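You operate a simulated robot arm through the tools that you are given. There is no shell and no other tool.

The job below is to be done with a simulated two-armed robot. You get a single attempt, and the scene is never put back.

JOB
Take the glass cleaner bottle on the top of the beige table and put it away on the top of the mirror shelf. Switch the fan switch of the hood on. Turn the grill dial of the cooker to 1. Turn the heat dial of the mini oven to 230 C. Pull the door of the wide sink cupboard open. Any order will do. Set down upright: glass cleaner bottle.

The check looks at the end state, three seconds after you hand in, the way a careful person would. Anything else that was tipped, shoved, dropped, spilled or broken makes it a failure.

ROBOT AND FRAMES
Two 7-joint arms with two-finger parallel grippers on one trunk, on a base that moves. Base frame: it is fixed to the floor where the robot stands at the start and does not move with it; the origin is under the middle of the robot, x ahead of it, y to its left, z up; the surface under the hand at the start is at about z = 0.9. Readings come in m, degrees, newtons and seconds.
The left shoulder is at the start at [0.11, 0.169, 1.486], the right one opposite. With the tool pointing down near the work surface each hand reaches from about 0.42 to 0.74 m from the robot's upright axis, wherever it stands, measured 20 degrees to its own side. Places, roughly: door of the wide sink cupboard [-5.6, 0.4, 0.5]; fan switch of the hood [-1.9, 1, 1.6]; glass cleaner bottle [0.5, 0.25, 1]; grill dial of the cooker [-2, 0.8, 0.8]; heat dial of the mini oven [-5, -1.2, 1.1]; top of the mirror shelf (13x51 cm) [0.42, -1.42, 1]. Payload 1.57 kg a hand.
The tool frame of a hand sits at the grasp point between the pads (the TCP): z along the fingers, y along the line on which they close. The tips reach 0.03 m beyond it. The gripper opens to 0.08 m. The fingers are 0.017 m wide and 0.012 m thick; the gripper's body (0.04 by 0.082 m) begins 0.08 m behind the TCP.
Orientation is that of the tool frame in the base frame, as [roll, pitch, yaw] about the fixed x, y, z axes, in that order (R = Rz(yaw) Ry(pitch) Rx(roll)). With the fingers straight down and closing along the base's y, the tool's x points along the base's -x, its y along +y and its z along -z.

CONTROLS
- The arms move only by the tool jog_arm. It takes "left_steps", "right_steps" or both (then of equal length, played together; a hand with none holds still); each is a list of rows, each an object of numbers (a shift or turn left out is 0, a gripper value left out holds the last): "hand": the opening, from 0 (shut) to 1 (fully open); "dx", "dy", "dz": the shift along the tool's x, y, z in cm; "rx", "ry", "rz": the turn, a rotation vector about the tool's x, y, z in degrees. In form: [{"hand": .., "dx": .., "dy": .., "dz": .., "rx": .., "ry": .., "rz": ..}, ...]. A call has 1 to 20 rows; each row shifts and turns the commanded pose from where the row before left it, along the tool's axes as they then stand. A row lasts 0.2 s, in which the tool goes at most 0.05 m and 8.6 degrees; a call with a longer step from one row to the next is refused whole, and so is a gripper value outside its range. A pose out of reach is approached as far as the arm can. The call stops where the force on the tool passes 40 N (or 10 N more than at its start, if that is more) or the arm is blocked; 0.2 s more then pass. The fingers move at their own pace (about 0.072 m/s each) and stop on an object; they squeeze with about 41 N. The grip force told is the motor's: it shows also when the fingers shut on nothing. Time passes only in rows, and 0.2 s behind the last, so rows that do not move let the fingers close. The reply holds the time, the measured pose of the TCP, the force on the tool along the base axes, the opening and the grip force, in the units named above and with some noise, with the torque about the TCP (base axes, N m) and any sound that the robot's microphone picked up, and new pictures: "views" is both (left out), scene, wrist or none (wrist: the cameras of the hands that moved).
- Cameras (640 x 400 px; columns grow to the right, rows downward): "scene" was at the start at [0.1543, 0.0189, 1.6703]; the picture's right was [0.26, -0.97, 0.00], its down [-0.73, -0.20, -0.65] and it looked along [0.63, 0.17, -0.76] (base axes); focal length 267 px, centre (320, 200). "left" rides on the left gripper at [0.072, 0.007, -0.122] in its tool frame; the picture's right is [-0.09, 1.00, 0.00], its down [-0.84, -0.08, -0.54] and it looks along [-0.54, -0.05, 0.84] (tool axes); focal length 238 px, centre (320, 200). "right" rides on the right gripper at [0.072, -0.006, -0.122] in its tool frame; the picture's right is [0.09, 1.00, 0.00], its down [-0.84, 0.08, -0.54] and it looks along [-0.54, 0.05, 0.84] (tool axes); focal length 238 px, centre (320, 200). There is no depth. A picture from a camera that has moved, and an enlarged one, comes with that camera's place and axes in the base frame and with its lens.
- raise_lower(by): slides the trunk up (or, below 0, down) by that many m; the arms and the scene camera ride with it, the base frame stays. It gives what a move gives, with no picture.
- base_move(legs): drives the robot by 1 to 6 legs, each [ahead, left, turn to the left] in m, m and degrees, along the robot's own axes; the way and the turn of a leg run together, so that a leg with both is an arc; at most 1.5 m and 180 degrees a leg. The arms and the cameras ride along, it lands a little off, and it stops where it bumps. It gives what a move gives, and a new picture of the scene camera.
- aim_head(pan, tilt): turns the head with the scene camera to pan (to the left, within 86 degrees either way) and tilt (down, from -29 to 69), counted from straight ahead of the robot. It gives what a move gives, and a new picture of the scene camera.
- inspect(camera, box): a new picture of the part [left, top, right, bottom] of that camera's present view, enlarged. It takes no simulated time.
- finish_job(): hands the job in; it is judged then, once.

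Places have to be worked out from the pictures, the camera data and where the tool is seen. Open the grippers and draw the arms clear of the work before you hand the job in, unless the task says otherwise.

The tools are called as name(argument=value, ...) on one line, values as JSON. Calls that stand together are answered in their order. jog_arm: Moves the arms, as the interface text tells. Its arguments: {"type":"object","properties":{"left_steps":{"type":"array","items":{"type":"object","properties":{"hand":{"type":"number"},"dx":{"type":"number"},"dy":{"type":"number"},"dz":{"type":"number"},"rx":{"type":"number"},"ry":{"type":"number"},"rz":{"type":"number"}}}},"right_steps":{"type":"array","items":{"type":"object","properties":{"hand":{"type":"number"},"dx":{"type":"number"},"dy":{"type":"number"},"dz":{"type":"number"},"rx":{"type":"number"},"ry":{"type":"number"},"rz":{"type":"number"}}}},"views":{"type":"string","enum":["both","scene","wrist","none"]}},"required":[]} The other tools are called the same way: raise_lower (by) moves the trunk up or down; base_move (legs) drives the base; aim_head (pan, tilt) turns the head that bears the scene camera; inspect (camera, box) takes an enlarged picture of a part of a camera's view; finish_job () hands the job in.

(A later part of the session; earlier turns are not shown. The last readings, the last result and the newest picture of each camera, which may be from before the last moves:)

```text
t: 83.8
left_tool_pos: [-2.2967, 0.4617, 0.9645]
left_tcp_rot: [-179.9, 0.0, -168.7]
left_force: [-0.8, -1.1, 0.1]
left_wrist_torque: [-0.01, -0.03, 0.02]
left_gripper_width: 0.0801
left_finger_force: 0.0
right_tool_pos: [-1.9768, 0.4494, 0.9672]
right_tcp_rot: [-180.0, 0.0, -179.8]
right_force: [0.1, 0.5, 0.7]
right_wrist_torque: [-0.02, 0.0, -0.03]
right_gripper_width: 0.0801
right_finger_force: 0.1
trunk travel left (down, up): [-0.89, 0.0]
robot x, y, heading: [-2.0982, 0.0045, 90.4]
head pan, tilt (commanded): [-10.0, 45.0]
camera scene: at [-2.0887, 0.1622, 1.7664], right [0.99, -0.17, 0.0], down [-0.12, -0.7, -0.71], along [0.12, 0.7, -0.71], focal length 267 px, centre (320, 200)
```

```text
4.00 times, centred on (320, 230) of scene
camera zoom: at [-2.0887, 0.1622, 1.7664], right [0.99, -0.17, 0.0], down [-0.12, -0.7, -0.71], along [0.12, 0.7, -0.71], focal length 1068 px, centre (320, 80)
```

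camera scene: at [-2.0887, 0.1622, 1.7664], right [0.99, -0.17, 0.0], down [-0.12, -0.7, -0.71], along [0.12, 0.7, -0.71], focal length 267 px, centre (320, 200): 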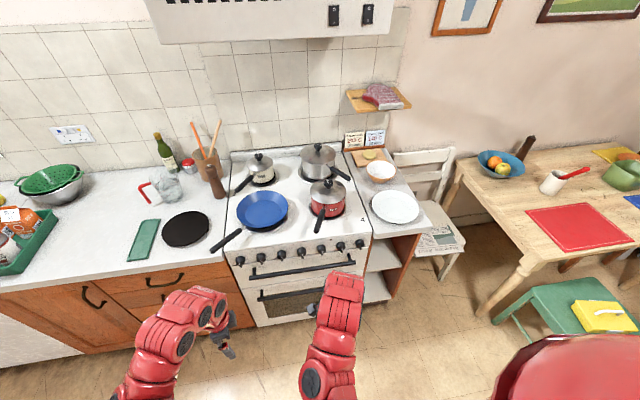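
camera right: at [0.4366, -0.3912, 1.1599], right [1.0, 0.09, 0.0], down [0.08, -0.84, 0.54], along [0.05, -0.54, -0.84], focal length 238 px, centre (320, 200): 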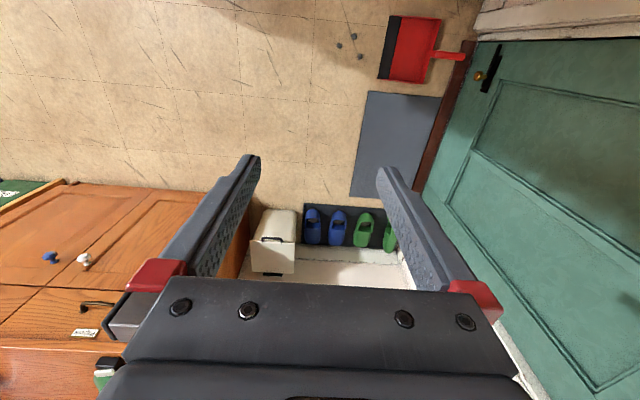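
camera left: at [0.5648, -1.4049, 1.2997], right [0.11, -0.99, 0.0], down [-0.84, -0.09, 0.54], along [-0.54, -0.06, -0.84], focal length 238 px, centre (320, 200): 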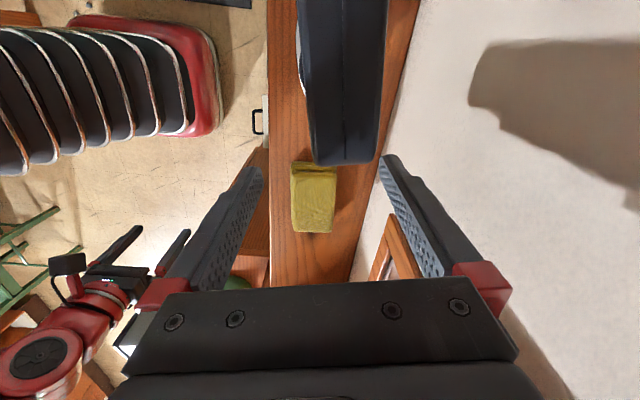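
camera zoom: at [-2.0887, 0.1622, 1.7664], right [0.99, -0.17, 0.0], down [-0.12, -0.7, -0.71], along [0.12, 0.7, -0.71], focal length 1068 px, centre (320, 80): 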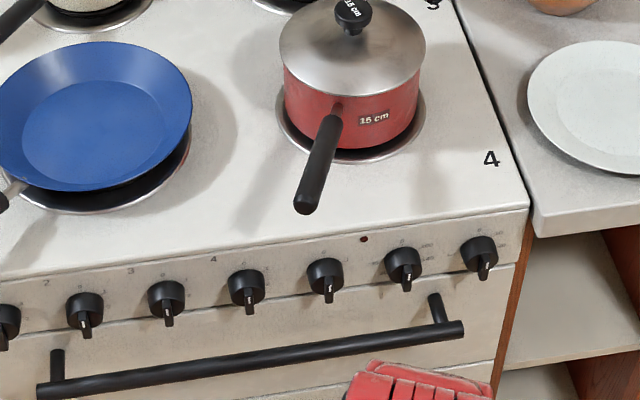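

Both targets lie within the right arm's lane. I start swinging the right hand up and forward so its fingers point at the hood, well above the pans.

jog_arm(right_steps=[{"dy": 1.8, "dz": -3.4, "rx": -8.2, "hand": 0}, {"dy": 2.27, "dz": -3.11, "rx": -8.2}, {"dy": 2.69, "dz": -2.75, "rx": -8.2}, {"dy": 3.05, "dz": -2.34, "rx": -8.2}, {"dy": 3.35, "dz": -1.88, "rx": -8.2}, {"dy": 3.59, "dz": -1.38, "rx": -8.2}, {"dy": 3.75, "dz": -0.86, "rx": -8.2}, {"dy": 3.83, "dz": -0.32, "rx": -8.2}, {"dy": 3.84, "dz": 0.23, "rx": -8.2}, {"dy": 3.77, "dz": 0.78, "rx": -8.2}, {"dy": 3.62, "dz": 1.31, "rx": -8}], views="both")

```text
t: 86.2
left_tool_pos: [-2.2977, 0.4624, 0.9643]
left_tcp_rot: [-179.9, 0.0, -168.7]
left_force: [0.8, -0.2, 0.5]
left_wrist_torque: [-0.02, -0.02, -0.01]
left_gripper_width: 0.0802
left_finger_force: 0.1
right_tool_pos: [-1.9808, 0.6528, 1.1645]
right_tcp_rot: [119.1, 0.2, -179.8]
right_force: [0.3, -0.1, -0.6]
right_wrist_torque: [-0.01, -0.03, -0.01]
right_gripper_width: 0.0
right_finger_force: 21.6
right hand out of reach, approached as far as the arm can: row 4, 5, 6, 7
trunk travel left (down, up): [-0.89, 0.0]
robot x, y, heading: [-2.1032, 0.005, 90.2]
head pan, tilt (commanded): [-10.0, 45.0]
camera scene: at [-2.0886, 0.1635, 1.7662], right [0.99, -0.17, 0.0], down [-0.12, -0.7, -0.71], along [0.12, 0.7, -0.71], focal length 267 px, centre (320, 200)
camera right: at [-2.0538, 0.5433, 1.2171], right [-0.1, 0.48, 0.87], down [0.84, -0.43, 0.33], along [0.54, 0.76, -0.36], focal length 238 px, centre (320, 200)
```

scene: 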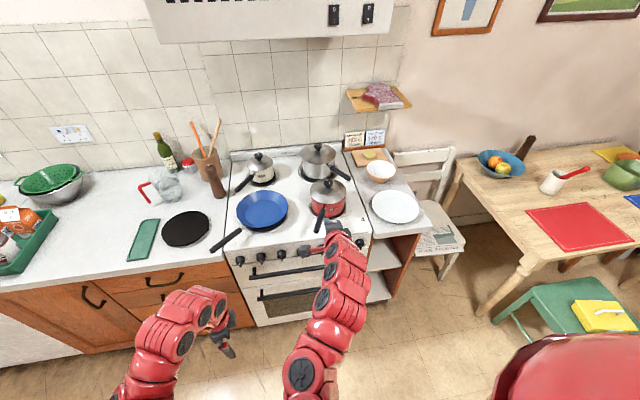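
right: 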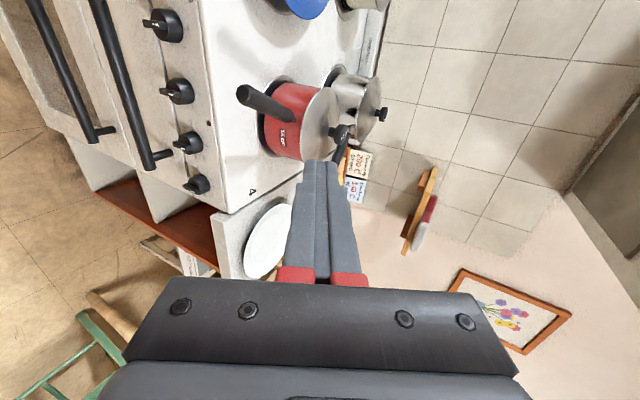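

The hand is at 61° toward horizontal. I continue to rotate and rise.

jog_arm(right_steps=[{"dy": 2.72, "dz": 0.78, "rx": -8}, {"dy": 2.58, "dz": 1.15, "rx": -8}, {"dy": 2.4, "dz": 1.5, "rx": -8}, {"dy": 2.17, "dz": 1.8, "rx": -5}, {"dy": 4}, {"dy": 4}, {"dy": 4}], views="both")

```text
t: 87.8
left_tool_pos: [-2.2963, 0.4637, 0.9651]
left_tcp_rot: [-179.9, 0.0, -168.7]
left_force: [0.2, -0.7, 0.0]
left_wrist_torque: [0.0, 0.01, 0.01]
left_gripper_width: 0.0799
left_finger_force: 0.1
right_tool_pos: [-1.9825, 0.7301, 1.3631]
right_tcp_rot: [90.1, 0.3, -179.7]
right_force: [1.5, -0.2, 0.7]
right_wrist_torque: [0.02, 0.02, 0.06]
right_gripper_width: 0.0
right_finger_force: 21.0
trunk travel left (down, up): [-0.89, 0.0]
robot x, y, heading: [-2.1033, 0.0032, 90.6]
head pan, tilt (commanded): [-10.0, 45.0]
camera scene: at [-2.0886, 0.1633, 1.7662], right [0.99, -0.17, 0.0], down [-0.12, -0.7, -0.71], along [0.12, 0.7, -0.71], focal length 267 px, centre (320, 200)
camera right: at [-2.0554, 0.6079, 1.3556], right [-0.1, 0.0, 1.0], down [0.84, -0.54, 0.08], along [0.54, 0.84, 0.05], focal length 238 px, centre (320, 200)
```

scene: 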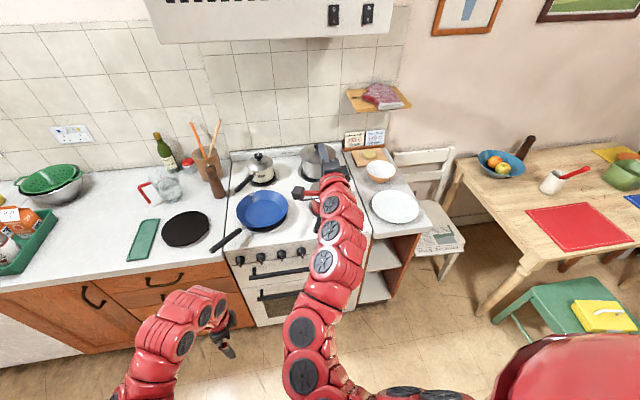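
right: 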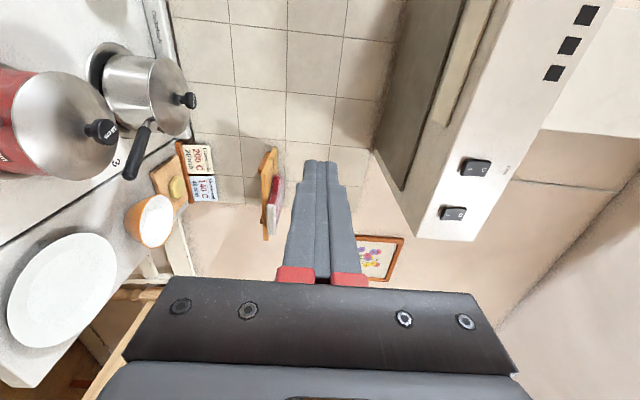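

The fingers point straight ahead; the wrist view shows the hood with the fan (left) and lamp switches. I raise to about z≈1.60 and shift toward x≈−1.92.

jog_arm(right_steps=[{"dy": 4, "dx": -1}, {"dy": 4, "dx": -1.1}, {"dy": 4, "dx": -1.1}, {"dy": 4, "dx": -1.1}, {"dy": 4, "dx": -1.1}, {"dy": 3.7, "dx": -1.1}, {}], views="wrist")

aim_head(pan=-10, tilt=12)

```text
t: 89.4
left_tool_pos: [-2.2976, 0.4634, 0.9657]
left_tcp_rot: [-180.0, -0.1, -168.8]
left_force: [0.0, 0.3, 0.3]
left_wrist_torque: [-0.02, 0.0, -0.01]
left_gripper_width: 0.08
left_finger_force: 0.1
right_tool_pos: [-1.9205, 0.7316, 1.6019]
right_tcp_rot: [90.0, 0.3, -179.9]
right_force: [0.0, 0.0, 0.4]
right_wrist_torque: [0.01, -0.02, -0.01]
right_gripper_width: 0.0
right_finger_force: 21.7
trunk travel left (down, up): [-0.89, 0.0]
robot x, y, heading: [-2.0991, 0.0038, 90.4]
head pan, tilt (commanded): [-10.0, 45.0]
camera right: at [-1.992, 0.6086, 1.5947], right [-0.1, 0.0, 1.0], down [0.84, -0.54, 0.08], along [0.54, 0.84, 0.05], focal length 238 px, centre (320, 200)
```

right: 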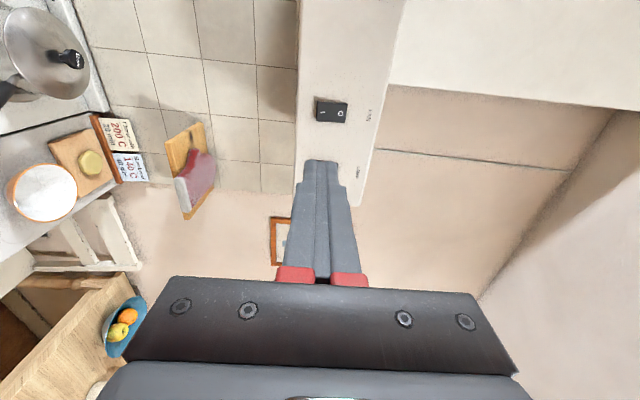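

```text
t: 90.4
left_tool_pos: [-2.2973, 0.4624, 0.965]
left_tcp_rot: [180.0, 0.0, -168.9]
left_force: [-0.3, -0.2, 0.4]
left_wrist_torque: [0.01, -0.01, -0.01]
left_gripper_width: 0.08
left_finger_force: 0.2
right_tool_pos: [-1.9191, 0.7314, 1.6024]
right_tcp_rot: [90.0, 0.2, -179.7]
right_force: [0.2, 0.4, 0.0]
right_wrist_torque: [-0.01, -0.02, 0.0]
right_gripper_width: 0.0
right_finger_force: 21.5
trunk travel left (down, up): [-0.89, 0.0]
robot x, y, heading: [-2.101, 0.0038, 90.3]
head pan, tilt (commanded): [-10.0, 12.0]
camera scene: at [-2.0867, 0.1745, 1.8179], right [0.99, -0.17, 0.0], down [-0.04, -0.21, -0.98], along [0.17, 0.96, -0.21], focal length 267 px, centre (320, 200)
```

scene: 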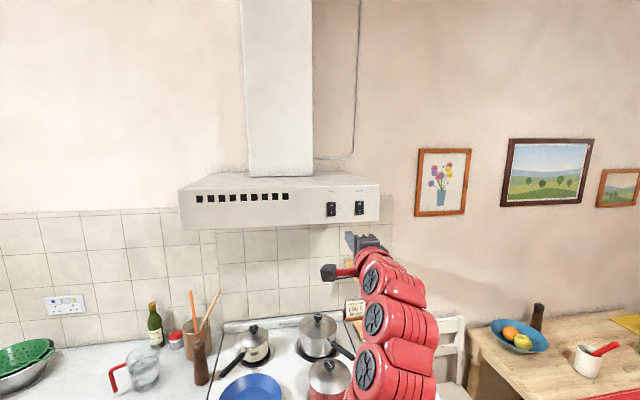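

The wrist view gives the fan switch centre at x≈−1.917, z≈1.619, spanning 1.597–1.640, on a face at y≈0.954. I extend toward it with closed fingers at its lower ("I") half, z≈1.606.

jog_arm(right_steps=[{"dz": 4, "dy": 0.3}, {"dz": 4}, {"dz": 4}, {}], views="both")

inspect(camera="right", box=[240, 60, 440, 200])

inspect(camera="scene", box=[290, 170, 410, 270])

```text
t: 91.4
left_tool_pos: [-2.298, 0.4631, 0.9649]
left_tcp_rot: [-180.0, 0.1, -168.8]
left_force: [0.3, 0.2, 0.3]
left_wrist_torque: [0.02, -0.03, 0.0]
left_gripper_width: 0.0799
left_finger_force: 0.0
right_tool_pos: [-1.9158, 0.8498, 1.6062]
right_tcp_rot: [90.2, 0.2, -179.8]
right_force: [-1.5, 1.0, 0.4]
right_wrist_torque: [-0.03, -0.02, -0.04]
right_gripper_width: 0.0003
right_finger_force: 21.0
trunk travel left (down, up): [-0.89, 0.0]
robot x, y, heading: [-2.1003, 0.0015, 90.0]
head pan, tilt (commanded): [-10.0, 12.0]
camera scene: at [-2.0866, 0.1741, 1.818], right [0.99, -0.17, 0.0], down [-0.04, -0.2, -0.98], along [0.17, 0.96, -0.21], focal length 267 px, centre (320, 200)
camera right: at [-1.9887, 0.7287, 1.5983], right [-0.1, 0.0, 1.0], down [0.84, -0.54, 0.08], along [0.54, 0.84, 0.05], focal length 238 px, centre (320, 200)
```

scene: 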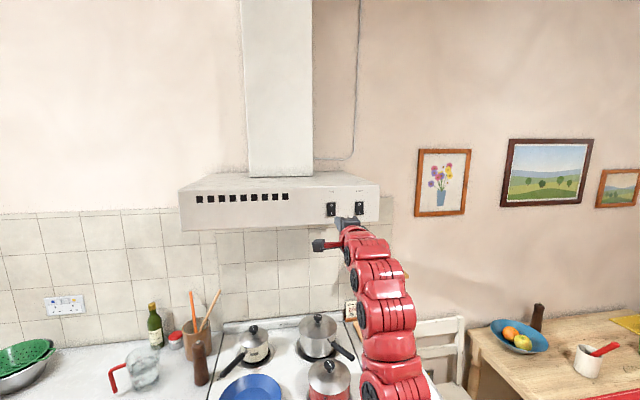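
right: 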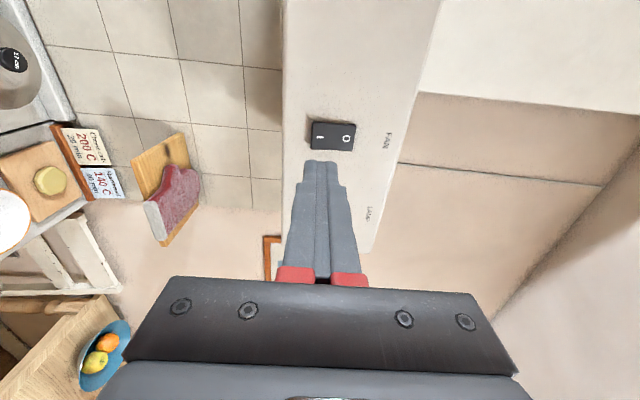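

```text
2.86 times, centred on (340, 130) of right
camera zoom: at [-1.9887, 0.7287, 1.5983], right [-0.1, 0.0, 1.0], down [0.84, -0.54, 0.08], along [0.54, 0.84, 0.05], focal length 681 px, centre (263, 400)
```

zoom: 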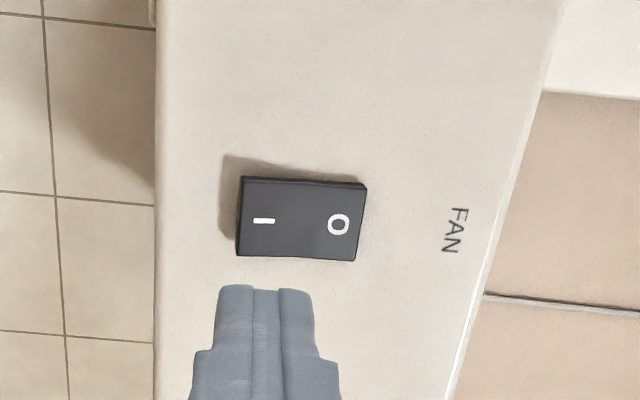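

```text
4.00 times, centred on (350, 220) of scene
camera zoom: at [-2.0866, 0.1741, 1.818], right [0.99, -0.17, 0.0], down [-0.04, -0.2, -0.98], along [0.17, 0.96, -0.21], focal length 1068 px, centre (200, 120)
```

zoom: 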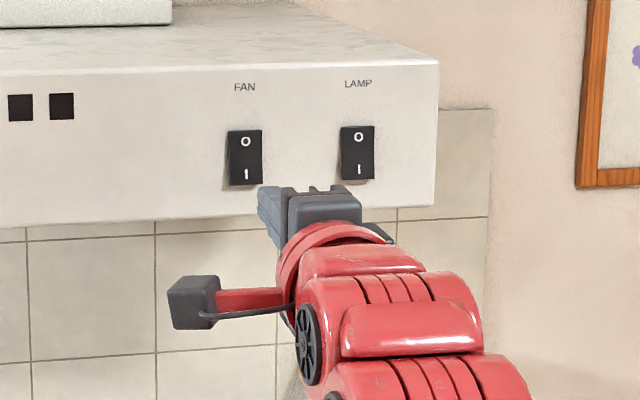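

Alignment is right: the closed tips sit at the "I" mark (x≈−1.916, z≈1.605). I advance in small steps until contact.

jog_arm(right_steps=[{"dz": 2.5}, {"dz": 2.5}, {"dz": 0.5}, {"dz": 0.5}, {}], views="wrist")

```text
t: 92.6
left_tool_pos: [-2.2973, 0.4627, 0.9656]
left_tcp_rot: [-179.9, 0.0, -168.8]
left_force: [-0.5, 0.7, -0.3]
left_wrist_torque: [0.02, -0.01, -0.02]
left_gripper_width: 0.0799
left_finger_force: 0.0
right_tool_pos: [-1.9193, 0.91, 1.6041]
right_tcp_rot: [90.0, 0.2, -179.8]
right_force: [-0.5, -0.4, 0.5]
right_wrist_torque: [0.01, 0.0, -0.02]
right_gripper_width: 0.0
right_finger_force: 21.1
trunk travel left (down, up): [-0.89, 0.0]
robot x, y, heading: [-2.1015, 0.003, 90.4]
head pan, tilt (commanded): [-10.0, 12.0]
camera right: at [-1.9915, 0.7888, 1.5984], right [-0.1, 0.0, 1.0], down [0.84, -0.54, 0.08], along [0.54, 0.84, 0.05], focal length 238 px, centre (320, 200)
```

right: 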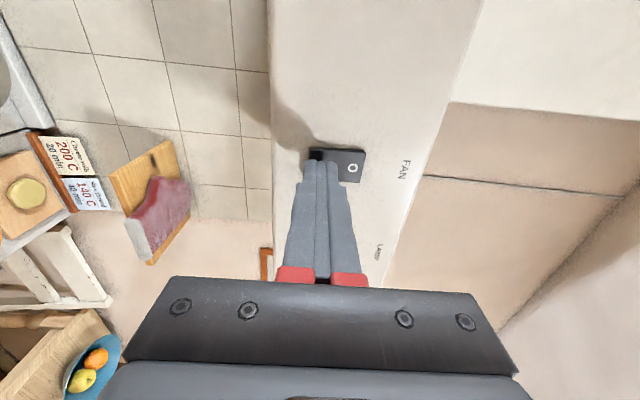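

No contact yet with tips at y≈0.94; the tip is just before the "I" half. I advance in 4 mm steps.

jog_arm(right_steps=[{"dz": 0.4}, {"dz": 0.4}, {"dz": 0.4}, {}], views="wrist")

inspect(camera="right", box=[260, 110, 420, 220])

```text
t: 93.6
left_tool_pos: [-2.2976, 0.4616, 0.9659]
left_tcp_rot: [179.9, -0.1, -168.8]
left_force: [1.0, 0.1, 0.6]
left_wrist_torque: [-0.02, -0.02, -0.01]
left_gripper_width: 0.08
left_finger_force: 0.1
right_tool_pos: [-1.92, 0.9204, 1.6077]
right_tcp_rot: [90.0, 0.2, -179.8]
right_force: [0.1, -1.8, 0.5]
right_wrist_torque: [0.05, 0.0, -0.01]
right_gripper_width: 0.0
right_finger_force: 21.5
trunk travel left (down, up): [-0.89, 0.0]
robot x, y, heading: [-2.0987, 0.0059, 90.2]
head pan, tilt (commanded): [-10.0, 12.0]
heard: click
camera right: at [-1.9913, 0.7995, 1.5992], right [-0.1, 0.0, 1.0], down [0.84, -0.54, 0.08], along [0.54, 0.84, 0.05], focal length 238 px, centre (320, 200)
```

right: 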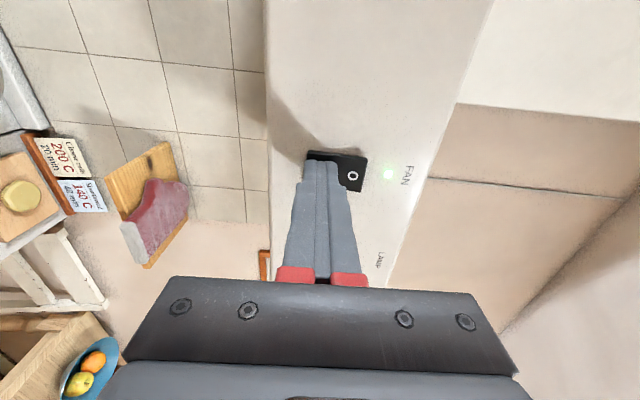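

```text
3.64 times, centred on (340, 165) of right
camera zoom: at [-1.9913, 0.7995, 1.5992], right [-0.1, 0.0, 1.0], down [0.84, -0.54, 0.08], along [0.54, 0.84, 0.05], focal length 867 px, centre (247, 327)
```

zoom: 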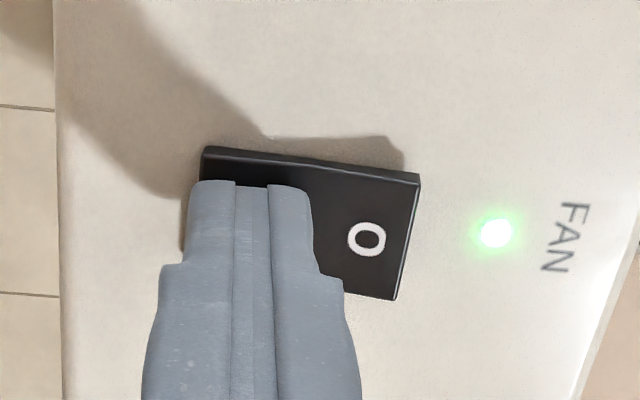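

A click was heard and a green lamp lit by FAN: the fan is on. I withdraw the hand straight back.

jog_arm(right_steps=[{"dz": -2}, {"dz": -4.5}, {"dz": -4.5}, {"dz": -4.5}, {"dz": -4.5}, {"dz": -3}], views="none")

inspect(camera="scene", box=[290, 170, 410, 270])

aim_head(pan=-8, tilt=48)

```text
t: 95.0
left_tool_pos: [-2.2982, 0.4618, 0.9654]
left_tcp_rot: [-180.0, 0.1, -168.8]
left_force: [-0.9, 0.9, -0.3]
left_wrist_torque: [-0.02, 0.02, 0.0]
left_gripper_width: 0.0801
left_finger_force: 0.1
right_tool_pos: [-1.9177, 0.6929, 1.6053]
right_tcp_rot: [90.1, 0.2, -179.8]
right_force: [0.5, -0.3, 0.4]
right_wrist_torque: [0.0, -0.01, -0.01]
right_gripper_width: 0.0
right_finger_force: 21.0
trunk travel left (down, up): [-0.89, 0.0]
robot x, y, heading: [-2.1029, 0.0044, 90.3]
head pan, tilt (commanded): [-10.0, 12.0]
```

```text
4.00 times, centred on (350, 220) of scene
camera zoom: at [-2.0871, 0.1738, 1.8181], right [0.99, -0.17, 0.0], down [-0.04, -0.2, -0.98], along [0.17, 0.96, -0.21], focal length 1068 px, centre (200, 120)
```

zoom: 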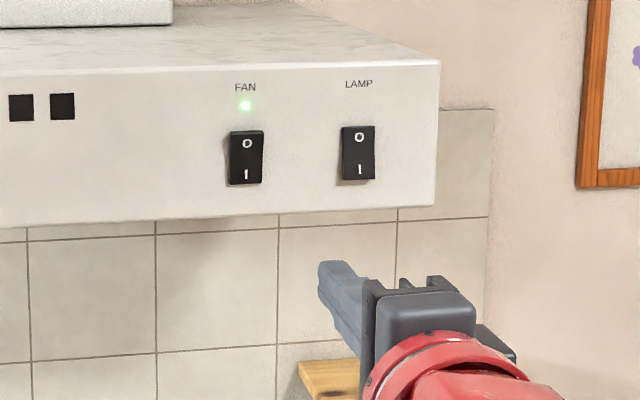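

```text
t: 96.0
left_tool_pos: [-2.2985, 0.462, 0.965]
left_tcp_rot: [179.9, 0.0, -168.8]
left_force: [-0.3, 0.2, -0.6]
left_wrist_torque: [-0.01, 0.0, 0.02]
left_gripper_width: 0.0797
left_finger_force: 0.0
right_tool_pos: [-1.918, 0.6942, 1.6057]
right_tcp_rot: [90.2, 0.4, -179.8]
right_force: [-1.1, -0.3, -0.3]
right_wrist_torque: [0.04, 0.0, 0.02]
right_gripper_width: 0.0
right_finger_force: 21.1
trunk travel left (down, up): [-0.89, 0.0]
robot x, y, heading: [-2.1071, 0.0035, 90.3]
head pan, tilt (commanded): [-8.0, 48.0]
camera scene: at [-2.092, 0.1605, 1.7622], right [0.99, -0.13, 0.0], down [-0.1, -0.74, -0.67], along [0.09, 0.66, -0.74], focal length 267 px, centre (320, 200)
```

scene: 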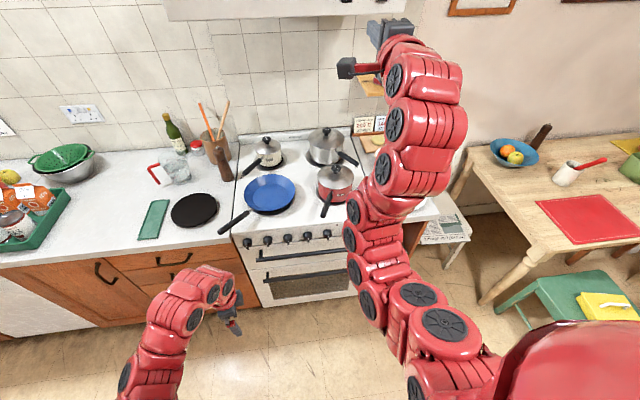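

The fan lamp is on. I back up 12 cm and lower the trunk 0.55 m so the right arm comes level with the dial row.

base_move(legs=[[-0.12, 0, 0]])

raise_lower(by=-0.55)

aim_head(pan=-12, tilt=25)

```text
t: 97.2
left_tool_pos: [-2.297, 0.3431, 0.965]
left_tcp_rot: [-179.9, 0.0, -168.7]
left_force: [0.2, -0.4, -0.2]
left_wrist_torque: [-0.04, -0.04, 0.0]
left_gripper_width: 0.0803
left_finger_force: 0.0
right_tool_pos: [-1.9174, 0.5769, 1.6037]
right_tcp_rot: [90.1, 0.2, -179.6]
right_force: [-0.3, 0.8, 0.3]
right_wrist_torque: [0.01, -0.01, 0.0]
right_gripper_width: 0.0001
right_finger_force: 21.1
trunk travel left (down, up): [-0.89, 0.0]
robot x, y, heading: [-2.0988, -0.1149, 90.2]
head pan, tilt (commanded): [-8.0, 48.0]
camera scene: at [-2.0915, 0.0426, 1.7619], right [0.99, -0.13, 0.0], down [-0.1, -0.74, -0.67], along [0.09, 0.66, -0.74], focal length 267 px, centre (320, 200)
```

scene: 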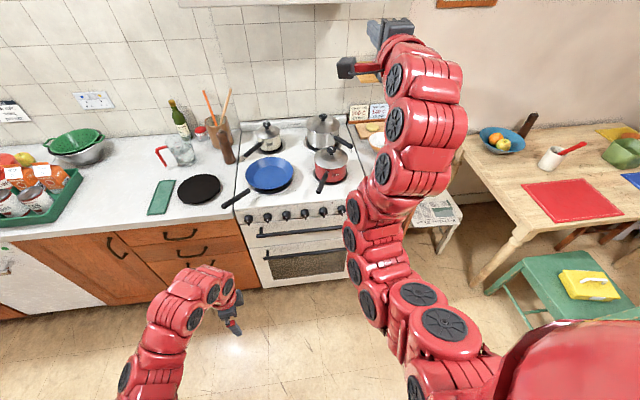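

```text
refused: -0.55 is not a number from -0.4 to 0.4
```

```text
t: 98.1
left_tool_pos: [-2.297, 0.3422, 0.966]
left_tcp_rot: [-180.0, 0.0, -168.7]
left_force: [0.3, 0.1, 0.2]
left_wrist_torque: [0.0, -0.01, -0.02]
left_gripper_width: 0.0801
left_finger_force: 0.1
right_tool_pos: [-1.9187, 0.5734, 1.6078]
right_tcp_rot: [90.1, 0.3, -179.7]
right_force: [0.3, 0.0, 0.5]
right_wrist_torque: [-0.01, 0.0, 0.02]
right_gripper_width: 0.0
right_finger_force: 21.1
trunk travel left (down, up): [-0.89, 0.0]
robot x, y, heading: [-2.1021, -0.1166, 90.0]
head pan, tilt (commanded): [-12.0, 25.0]
camera scene: at [-2.0834, 0.0525, 1.7968], right [0.98, -0.2, 0.0], down [-0.09, -0.41, -0.91], along [0.18, 0.89, -0.42], focal length 267 px, centre (320, 200)
```

scene: 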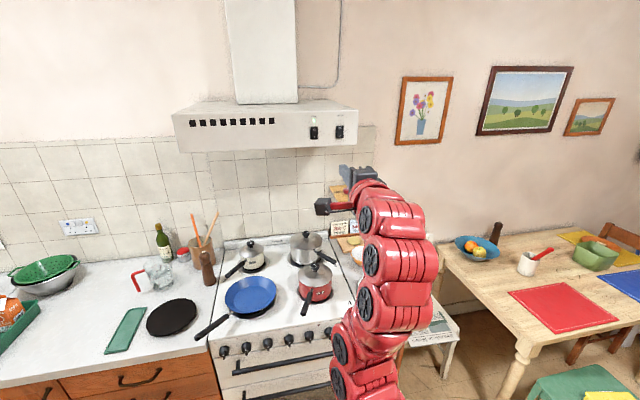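

The trunk moves at most 0.4 m per call, so I lower it in two steps.

raise_lower(by=-0.3)

raise_lower(by=-0.25)

aim_head(pan=-5, tilt=25)

```text
t: 101.1
left_tool_pos: [-2.2972, 0.3435, 0.6642]
left_tcp_rot: [180.0, 0.0, -168.7]
left_force: [0.0, -0.8, 0.5]
left_wrist_torque: [0.01, 0.01, 0.03]
left_gripper_width: 0.0799
left_finger_force: 0.0
right_tool_pos: [-1.919, 0.5733, 1.3057]
right_tcp_rot: [90.1, 0.2, -179.7]
right_force: [0.1, 0.0, -1.5]
right_wrist_torque: [-0.03, 0.0, -0.02]
right_gripper_width: 0.0
right_finger_force: 21.1
trunk travel left (down, up): [-0.59, 0.3]
robot x, y, heading: [-2.1024, -0.1147, 90.4]
head pan, tilt (commanded): [-12.0, 25.0]
```

```text
t: 103.7
left_tool_pos: [-2.2974, 0.3416, 0.4141]
left_tcp_rot: [-180.0, 0.0, -168.7]
left_force: [1.0, 0.4, 0.2]
left_wrist_torque: [-0.03, -0.02, 0.0]
left_gripper_width: 0.08
left_finger_force: 0.0
right_tool_pos: [-1.9189, 0.5747, 1.0568]
right_tcp_rot: [90.1, 0.2, -179.7]
right_force: [0.1, 0.2, 0.3]
right_wrist_torque: [-0.02, 0.01, -0.01]
right_gripper_width: 0.0
right_finger_force: 21.1
trunk travel left (down, up): [-0.34, 0.55]
robot x, y, heading: [-2.0988, -0.116, 90.5]
head pan, tilt (commanded): [-12.0, 25.0]
```

```text
t: 104.4
left_tool_pos: [-2.2979, 0.3412, 0.415]
left_tcp_rot: [-180.0, 0.0, -168.7]
left_force: [-0.3, -1.2, 0.4]
left_wrist_torque: [0.0, 0.0, 0.0]
left_gripper_width: 0.08
left_finger_force: 0.1
right_tool_pos: [-1.9187, 0.5746, 1.0558]
right_tcp_rot: [90.0, 0.2, -179.7]
right_force: [0.5, -0.1, -0.9]
right_wrist_torque: [0.0, 0.02, 0.04]
right_gripper_width: 0.0
right_finger_force: 21.1
trunk travel left (down, up): [-0.34, 0.55]
robot x, y, heading: [-2.0982, -0.1182, 90.1]
head pan, tilt (commanded): [-5.0, 25.0]
camera scene: at [-2.0945, 0.0543, 1.2469], right [1.0, -0.08, 0.0], down [-0.03, -0.42, -0.91], along [0.07, 0.9, -0.42], focal length 267 px, centre (320, 200)
```

scene: 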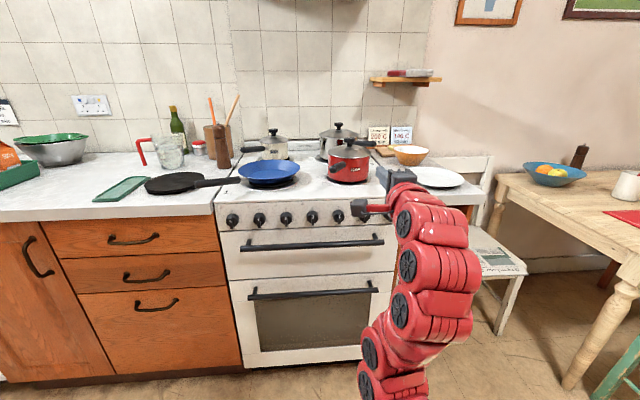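

Now the dial row is seen nearly head-on. I enlarge it to read the dial markings.

inspect(camera="scene", box=[215, 195, 365, 240])

inspect(camera="scene", box=[290, 195, 370, 245])

```text
4.27 times, centred on (290, 218) of scene
camera zoom: at [-2.0945, 0.0543, 1.2469], right [1.0, -0.08, 0.0], down [-0.03, -0.42, -0.91], along [0.07, 0.9, -0.42], focal length 1139 px, centre (448, 125)
```

zoom: 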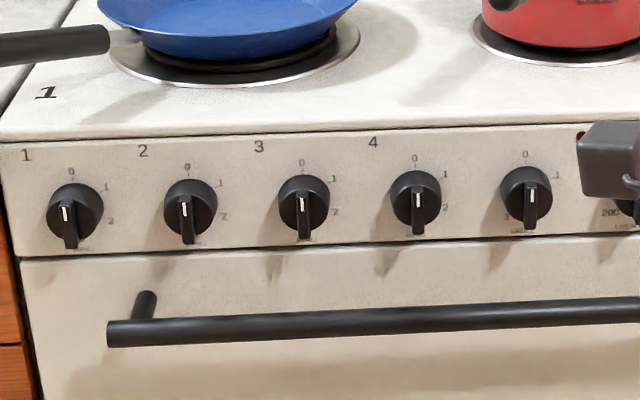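

```text
8.00 times, centred on (330, 220) of scene
camera zoom: at [-2.0945, 0.0543, 1.2469], right [1.0, -0.08, 0.0], down [-0.03, -0.42, -0.91], along [0.07, 0.9, -0.42], focal length 2135 px, centre (240, 40)
```

zoom: 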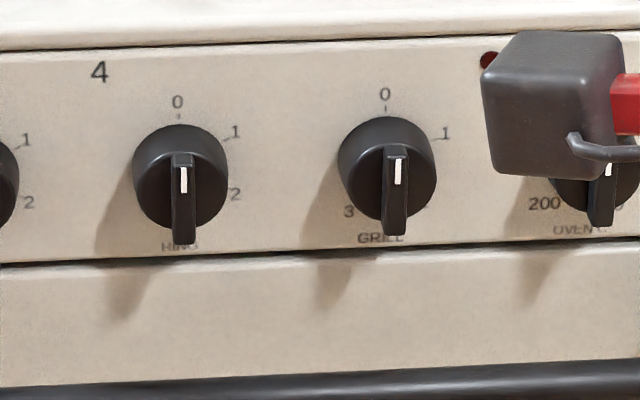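

The grill dial is the fifth, labelled GRILL: 0 on top, 1 at roughly 70° clockwise, 3 lower left. I roll the hand so its fingers close sideways on the knob's upright bar, then lower it in front of the panel.

jog_arm(right_steps=[{"rz": -8.5, "hand": 0.6}, {"rz": -8.5}, {"rz": -8.5}, {"rz": -8.5}, {"rz": -8.5}, {"rz": -8.5}, {"rz": -8.5}, {"rz": -8.5}, {"rz": -8.5}, {"rz": -8.5}, {"rz": -5}], views="both")

```text
t: 106.8
left_tool_pos: [-2.2981, 0.3422, 0.4163]
left_tcp_rot: [179.9, -0.1, -168.6]
left_force: [-0.3, 0.2, 0.4]
left_wrist_torque: [-0.01, 0.0, 0.0]
left_gripper_width: 0.08
left_finger_force: 0.1
right_tool_pos: [-1.9181, 0.5737, 1.0567]
right_tcp_rot: [-99.8, 89.7, -9.5]
right_force: [0.8, 0.5, 0.0]
right_wrist_torque: [0.0, 0.0, 0.0]
right_gripper_width: 0.0479
right_finger_force: 0.2
trunk travel left (down, up): [-0.34, 0.55]
robot x, y, heading: [-2.099, -0.1166, 90.3]
head pan, tilt (commanded): [-5.0, 25.0]
camera scene: at [-2.0945, 0.0544, 1.2469], right [1.0, -0.08, 0.0], down [-0.03, -0.42, -0.91], along [0.07, 0.9, -0.42], focal length 267 px, centre (320, 200)
camera right: at [-1.9119, 0.452, 0.984], right [-1.0, -0.01, -0.1], down [-0.08, -0.54, 0.84], along [-0.06, 0.84, 0.54], focal length 238 px, centre (320, 200)
```

scene: 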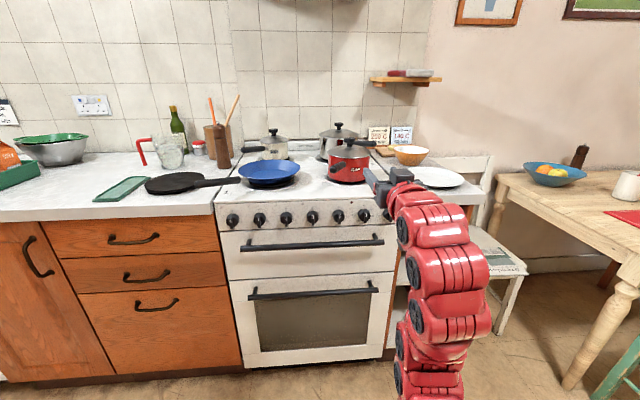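
right: 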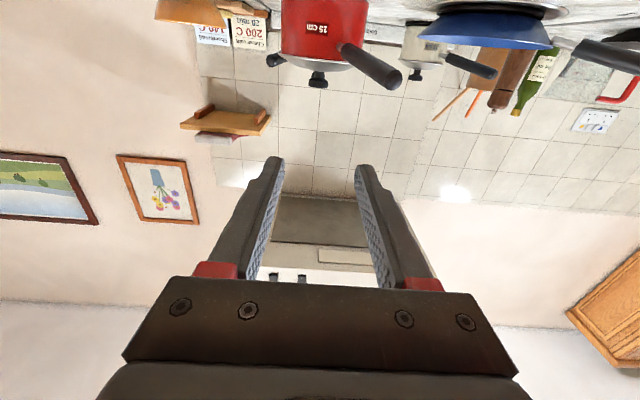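

The roll worked; the camera is below the hand now. I lower to the dial's height and shift to x≈−1.978.

jog_arm(right_steps=[{"dx": 4, "dy": 1.2}, {"dx": 4, "dy": 1.2}, {"dx": 4, "dy": 1.2}, {"dx": 4, "dy": 1.2}, {"dx": 4, "dy": 1.2}, {}], views="both")

inspect(camera="right", box=[200, 0, 440, 200])

```text
t: 108.2
left_tool_pos: [-2.2972, 0.3421, 0.4144]
left_tcp_rot: [180.0, 0.0, -168.7]
left_force: [0.3, -0.1, 0.1]
left_wrist_torque: [0.01, -0.03, 0.01]
left_gripper_width: 0.08
left_finger_force: 0.1
right_tool_pos: [-1.9777, 0.5737, 0.8554]
right_tcp_rot: [-103.5, 89.6, -13.3]
right_force: [0.3, 0.8, 0.6]
right_wrist_torque: [0.0, -0.01, -0.02]
right_gripper_width: 0.048
right_finger_force: 0.1
trunk travel left (down, up): [-0.34, 0.55]
robot x, y, heading: [-2.1047, -0.119, 90.3]
head pan, tilt (commanded): [-5.0, 25.0]
camera scene: at [-2.0945, 0.0543, 1.2469], right [1.0, -0.08, 0.0], down [-0.03, -0.42, -0.91], along [0.07, 0.9, -0.42], focal length 267 px, centre (320, 200)
camera right: at [-1.9721, 0.4536, 0.7832], right [-1.0, 0.0, -0.1], down [-0.08, -0.54, 0.84], along [-0.06, 0.84, 0.54], focal length 238 px, centre (320, 200)
```

scene: 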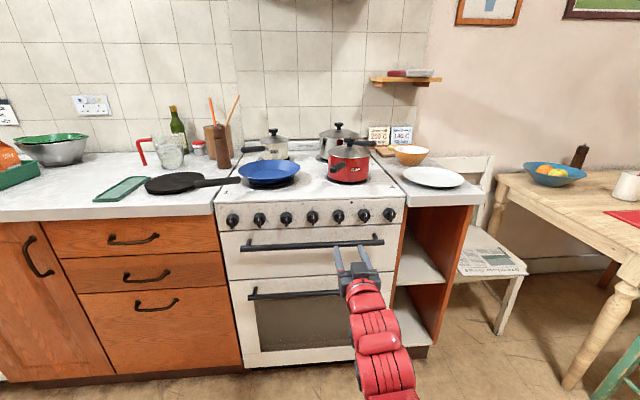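
right: 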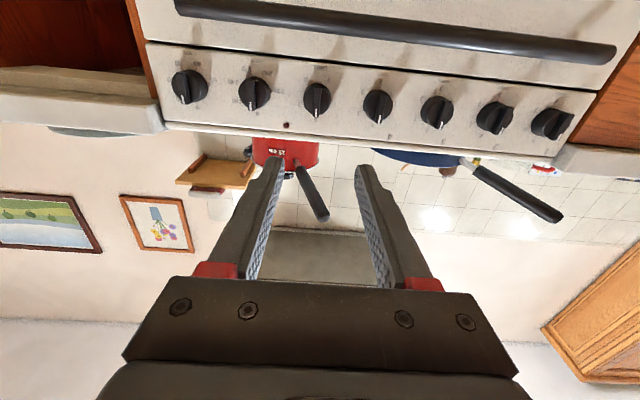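

```text
2.00 times, centred on (320, 100) of right
camera zoom: at [-1.9721, 0.4536, 0.7832], right [-1.0, 0.0, -0.1], down [-0.08, -0.54, 0.84], along [-0.06, 0.84, 0.54], focal length 477 px, centre (320, 400)
```

zoom: 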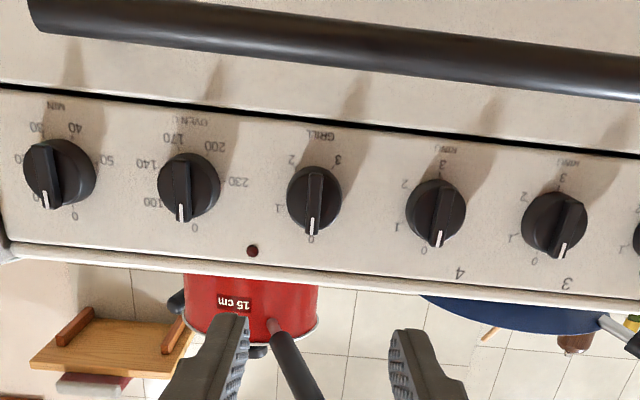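

The markings are legible upside-down (0, 1, 2, 3 around GRILL). I enlarge the grill dial further to measure where "1" lies.

inspect(camera="right", box=[326, 64, 390, 132])

```text
5.88 times, centred on (358, 98) of right
camera zoom: at [-1.9721, 0.4536, 0.7832], right [-1.0, 0.0, -0.1], down [-0.08, -0.54, 0.84], along [-0.06, 0.84, 0.54], focal length 1402 px, centre (96, 800)
```

zoom: 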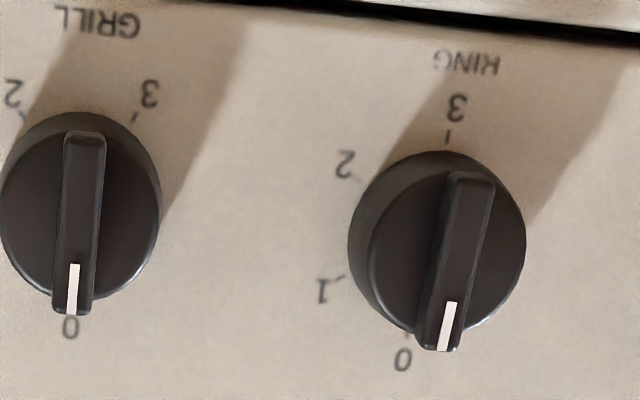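

I shift the window to centre the grill dial.

inspect(camera="right", box=[285, 66, 349, 132])

```text
6.06 times, centred on (317, 99) of right
camera zoom: at [-1.9721, 0.4536, 0.7832], right [-1.0, 0.0, -0.1], down [-0.08, -0.54, 0.84], along [-0.06, 0.84, 0.54], focal length 1444 px, centre (338, 812)
```

zoom: 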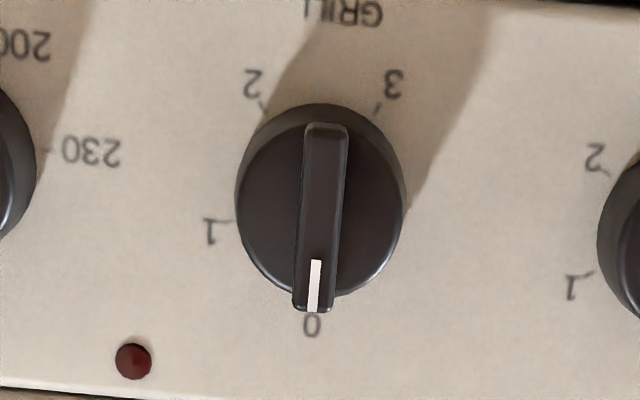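

The labels work out to 0, 70, 140 and 210° clockwise. The bar's centre is at about [-1.976, 0.769, 0.841]; I advance toward it and check before closing.

jog_arm(right_steps=[{"dx": 1.4, "dz": 3}, {"dz": 4}, {"dz": 4}, {"dz": 3}, {}], views="both")

inspect(camera="right", box=[240, 40, 400, 200])

inspect(camera="scene", box=[280, 185, 400, 265])

```text
t: 109.4
left_tool_pos: [-2.2976, 0.342, 0.4161]
left_tcp_rot: [179.9, 0.1, -168.8]
left_force: [0.5, 0.7, 0.8]
left_wrist_torque: [0.01, -0.02, -0.02]
left_gripper_width: 0.0803
left_finger_force: 0.0
right_tool_pos: [-1.9779, 0.7137, 0.8421]
right_tcp_rot: [-105.0, 89.7, -14.8]
right_force: [0.2, 0.2, 0.2]
right_wrist_torque: [-0.04, 0.02, 0.02]
right_gripper_width: 0.0477
right_finger_force: 0.0
trunk travel left (down, up): [-0.34, 0.55]
robot x, y, heading: [-2.1023, -0.1172, 90.2]
head pan, tilt (commanded): [-5.0, 25.0]
camera scene: at [-2.0945, 0.0544, 1.2469], right [1.0, -0.08, 0.0], down [-0.03, -0.42, -0.91], along [0.07, 0.9, -0.42], focal length 267 px, centre (320, 200)
camera right: at [-1.9703, 0.5919, 0.7698], right [-1.0, 0.0, -0.1], down [-0.08, -0.54, 0.84], along [-0.06, 0.84, 0.54], focal length 238 px, centre (320, 200)
```

scene: 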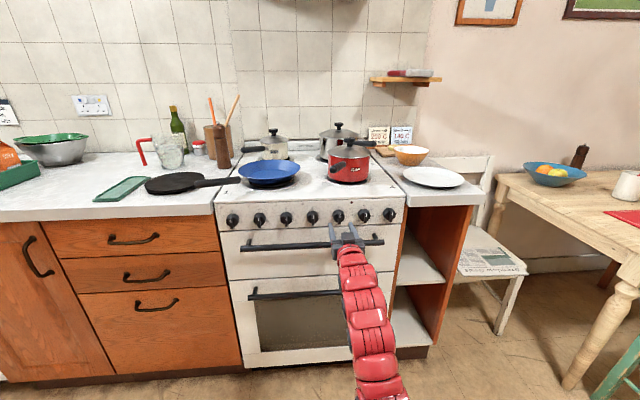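
right: 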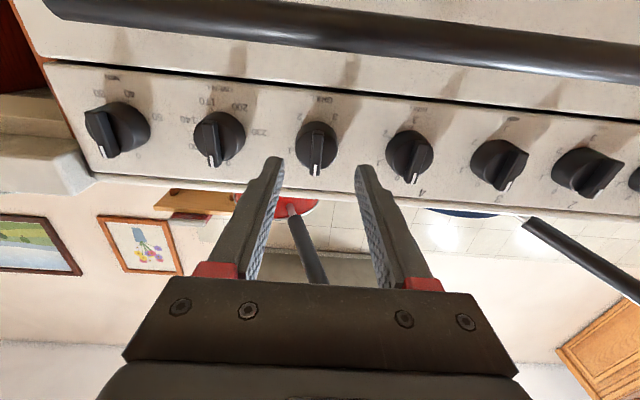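

```text
2.50 times, centred on (320, 120) of right
camera zoom: at [-1.9703, 0.5919, 0.7698], right [-1.0, 0.0, -0.1], down [-0.08, -0.54, 0.84], along [-0.06, 0.84, 0.54], focal length 596 px, centre (320, 400)
```

zoom: 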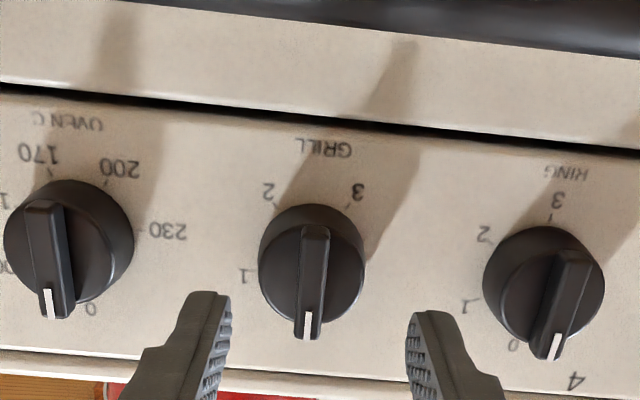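

```text
5.00 times, centred on (340, 225) of scene
camera zoom: at [-2.0945, 0.0544, 1.2469], right [1.0, -0.08, 0.0], down [-0.03, -0.42, -0.91], along [0.07, 0.9, -0.42], focal length 1334 px, centre (220, 75)
```

zoom: 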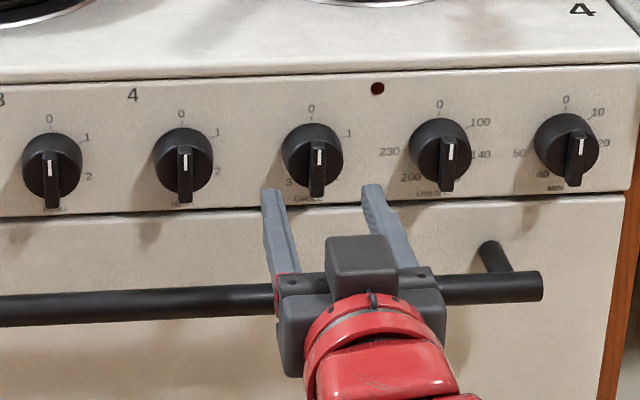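

The bar front is at about [-1.9765, 0.771, 0.841], in line with the hand. I advance 3.8 cm so the tips overlap the bar by about 1.2 cm, then close.

jog_arm(right_steps=[{"dz": 2}, {"dz": 1.8}, {}], views="none")

inspect(camera="right", box=[240, 60, 400, 220])

inspect(camera="scene", box=[280, 185, 400, 265])

```text
t: 110.2
left_tool_pos: [-2.2975, 0.342, 0.4148]
left_tcp_rot: [-179.9, 0.0, -168.7]
left_force: [0.0, 0.0, -0.3]
left_wrist_torque: [0.03, 0.0, -0.02]
left_gripper_width: 0.0801
left_finger_force: 0.1
right_tool_pos: [-1.9771, 0.7507, 0.8411]
right_tcp_rot: [-108.1, 89.6, -17.8]
right_force: [-1.2, 0.8, 0.1]
right_wrist_torque: [0.0, 0.01, 0.0]
right_gripper_width: 0.0482
right_finger_force: 0.0
trunk travel left (down, up): [-0.34, 0.55]
robot x, y, heading: [-2.102, -0.1153, 90.4]
head pan, tilt (commanded): [-5.0, 25.0]
```

```text
2.50 times, centred on (320, 140) of right
camera zoom: at [-1.9707, 0.6291, 0.7696], right [-1.0, 0.0, -0.1], down [-0.08, -0.54, 0.84], along [-0.06, 0.84, 0.54], focal length 596 px, centre (320, 350)
```

zoom: 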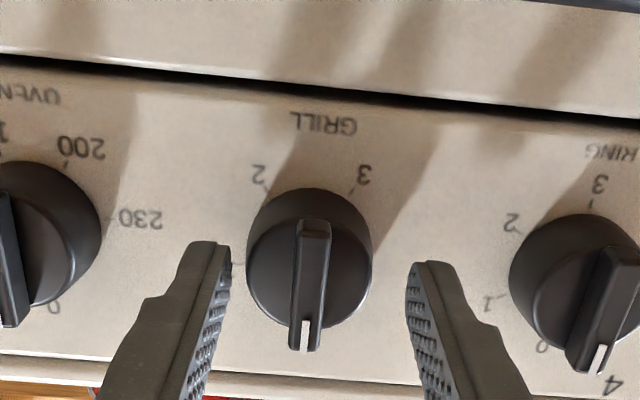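

```text
5.00 times, centred on (340, 225) of scene
camera zoom: at [-2.0945, 0.0543, 1.2469], right [1.0, -0.08, 0.0], down [-0.03, -0.42, -0.91], along [0.07, 0.9, -0.42], focal length 1334 px, centre (220, 75)
```

zoom: 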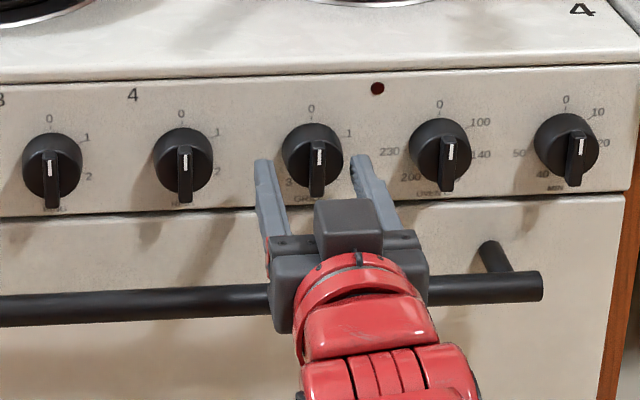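

The tips flank the knob bar symmetrically. I close the gripper on it.

jog_arm(right_steps=[{"hand": 0.3}, {"hand": 0}, {}, {}], views="none")

inspect(camera="right", box=[240, 60, 400, 220])

inspect(camera="scene", box=[280, 185, 400, 265])

```text
t: 111.2
left_tool_pos: [-2.2965, 0.3427, 0.4153]
left_tcp_rot: [180.0, 0.0, -168.7]
left_force: [-0.2, 0.2, -0.3]
left_wrist_torque: [0.03, 0.03, -0.02]
left_gripper_width: 0.08
left_finger_force: 0.1
right_tool_pos: [-1.9737, 0.7505, 0.8421]
right_tcp_rot: [-108.8, 89.8, -18.7]
right_force: [12.3, 3.9, 1.1]
right_wrist_torque: [-0.07, 0.04, -0.52]
right_gripper_width: 0.035
right_finger_force: 42.1
trunk travel left (down, up): [-0.34, 0.55]
robot x, y, heading: [-2.1018, -0.1114, 90.4]
head pan, tilt (commanded): [-5.0, 25.0]
```

```text
2.50 times, centred on (320, 140) of right
camera zoom: at [-1.9681, 0.6292, 0.7695], right [-1.0, 0.0, -0.1], down [-0.08, -0.54, 0.84], along [-0.05, 0.84, 0.54], focal length 596 px, centre (320, 350)
```

zoom: 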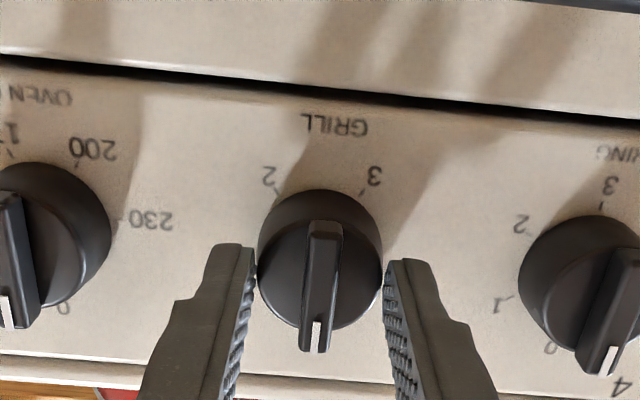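

```text
5.00 times, centred on (340, 225) of scene
camera zoom: at [-2.0927, 0.0546, 1.2468], right [1.0, -0.08, 0.0], down [-0.04, -0.42, -0.91], along [0.07, 0.9, -0.42], focal length 1334 px, centre (220, 75)
```

zoom: 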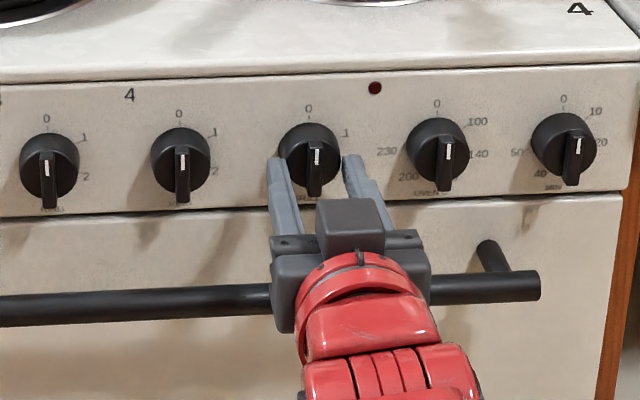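

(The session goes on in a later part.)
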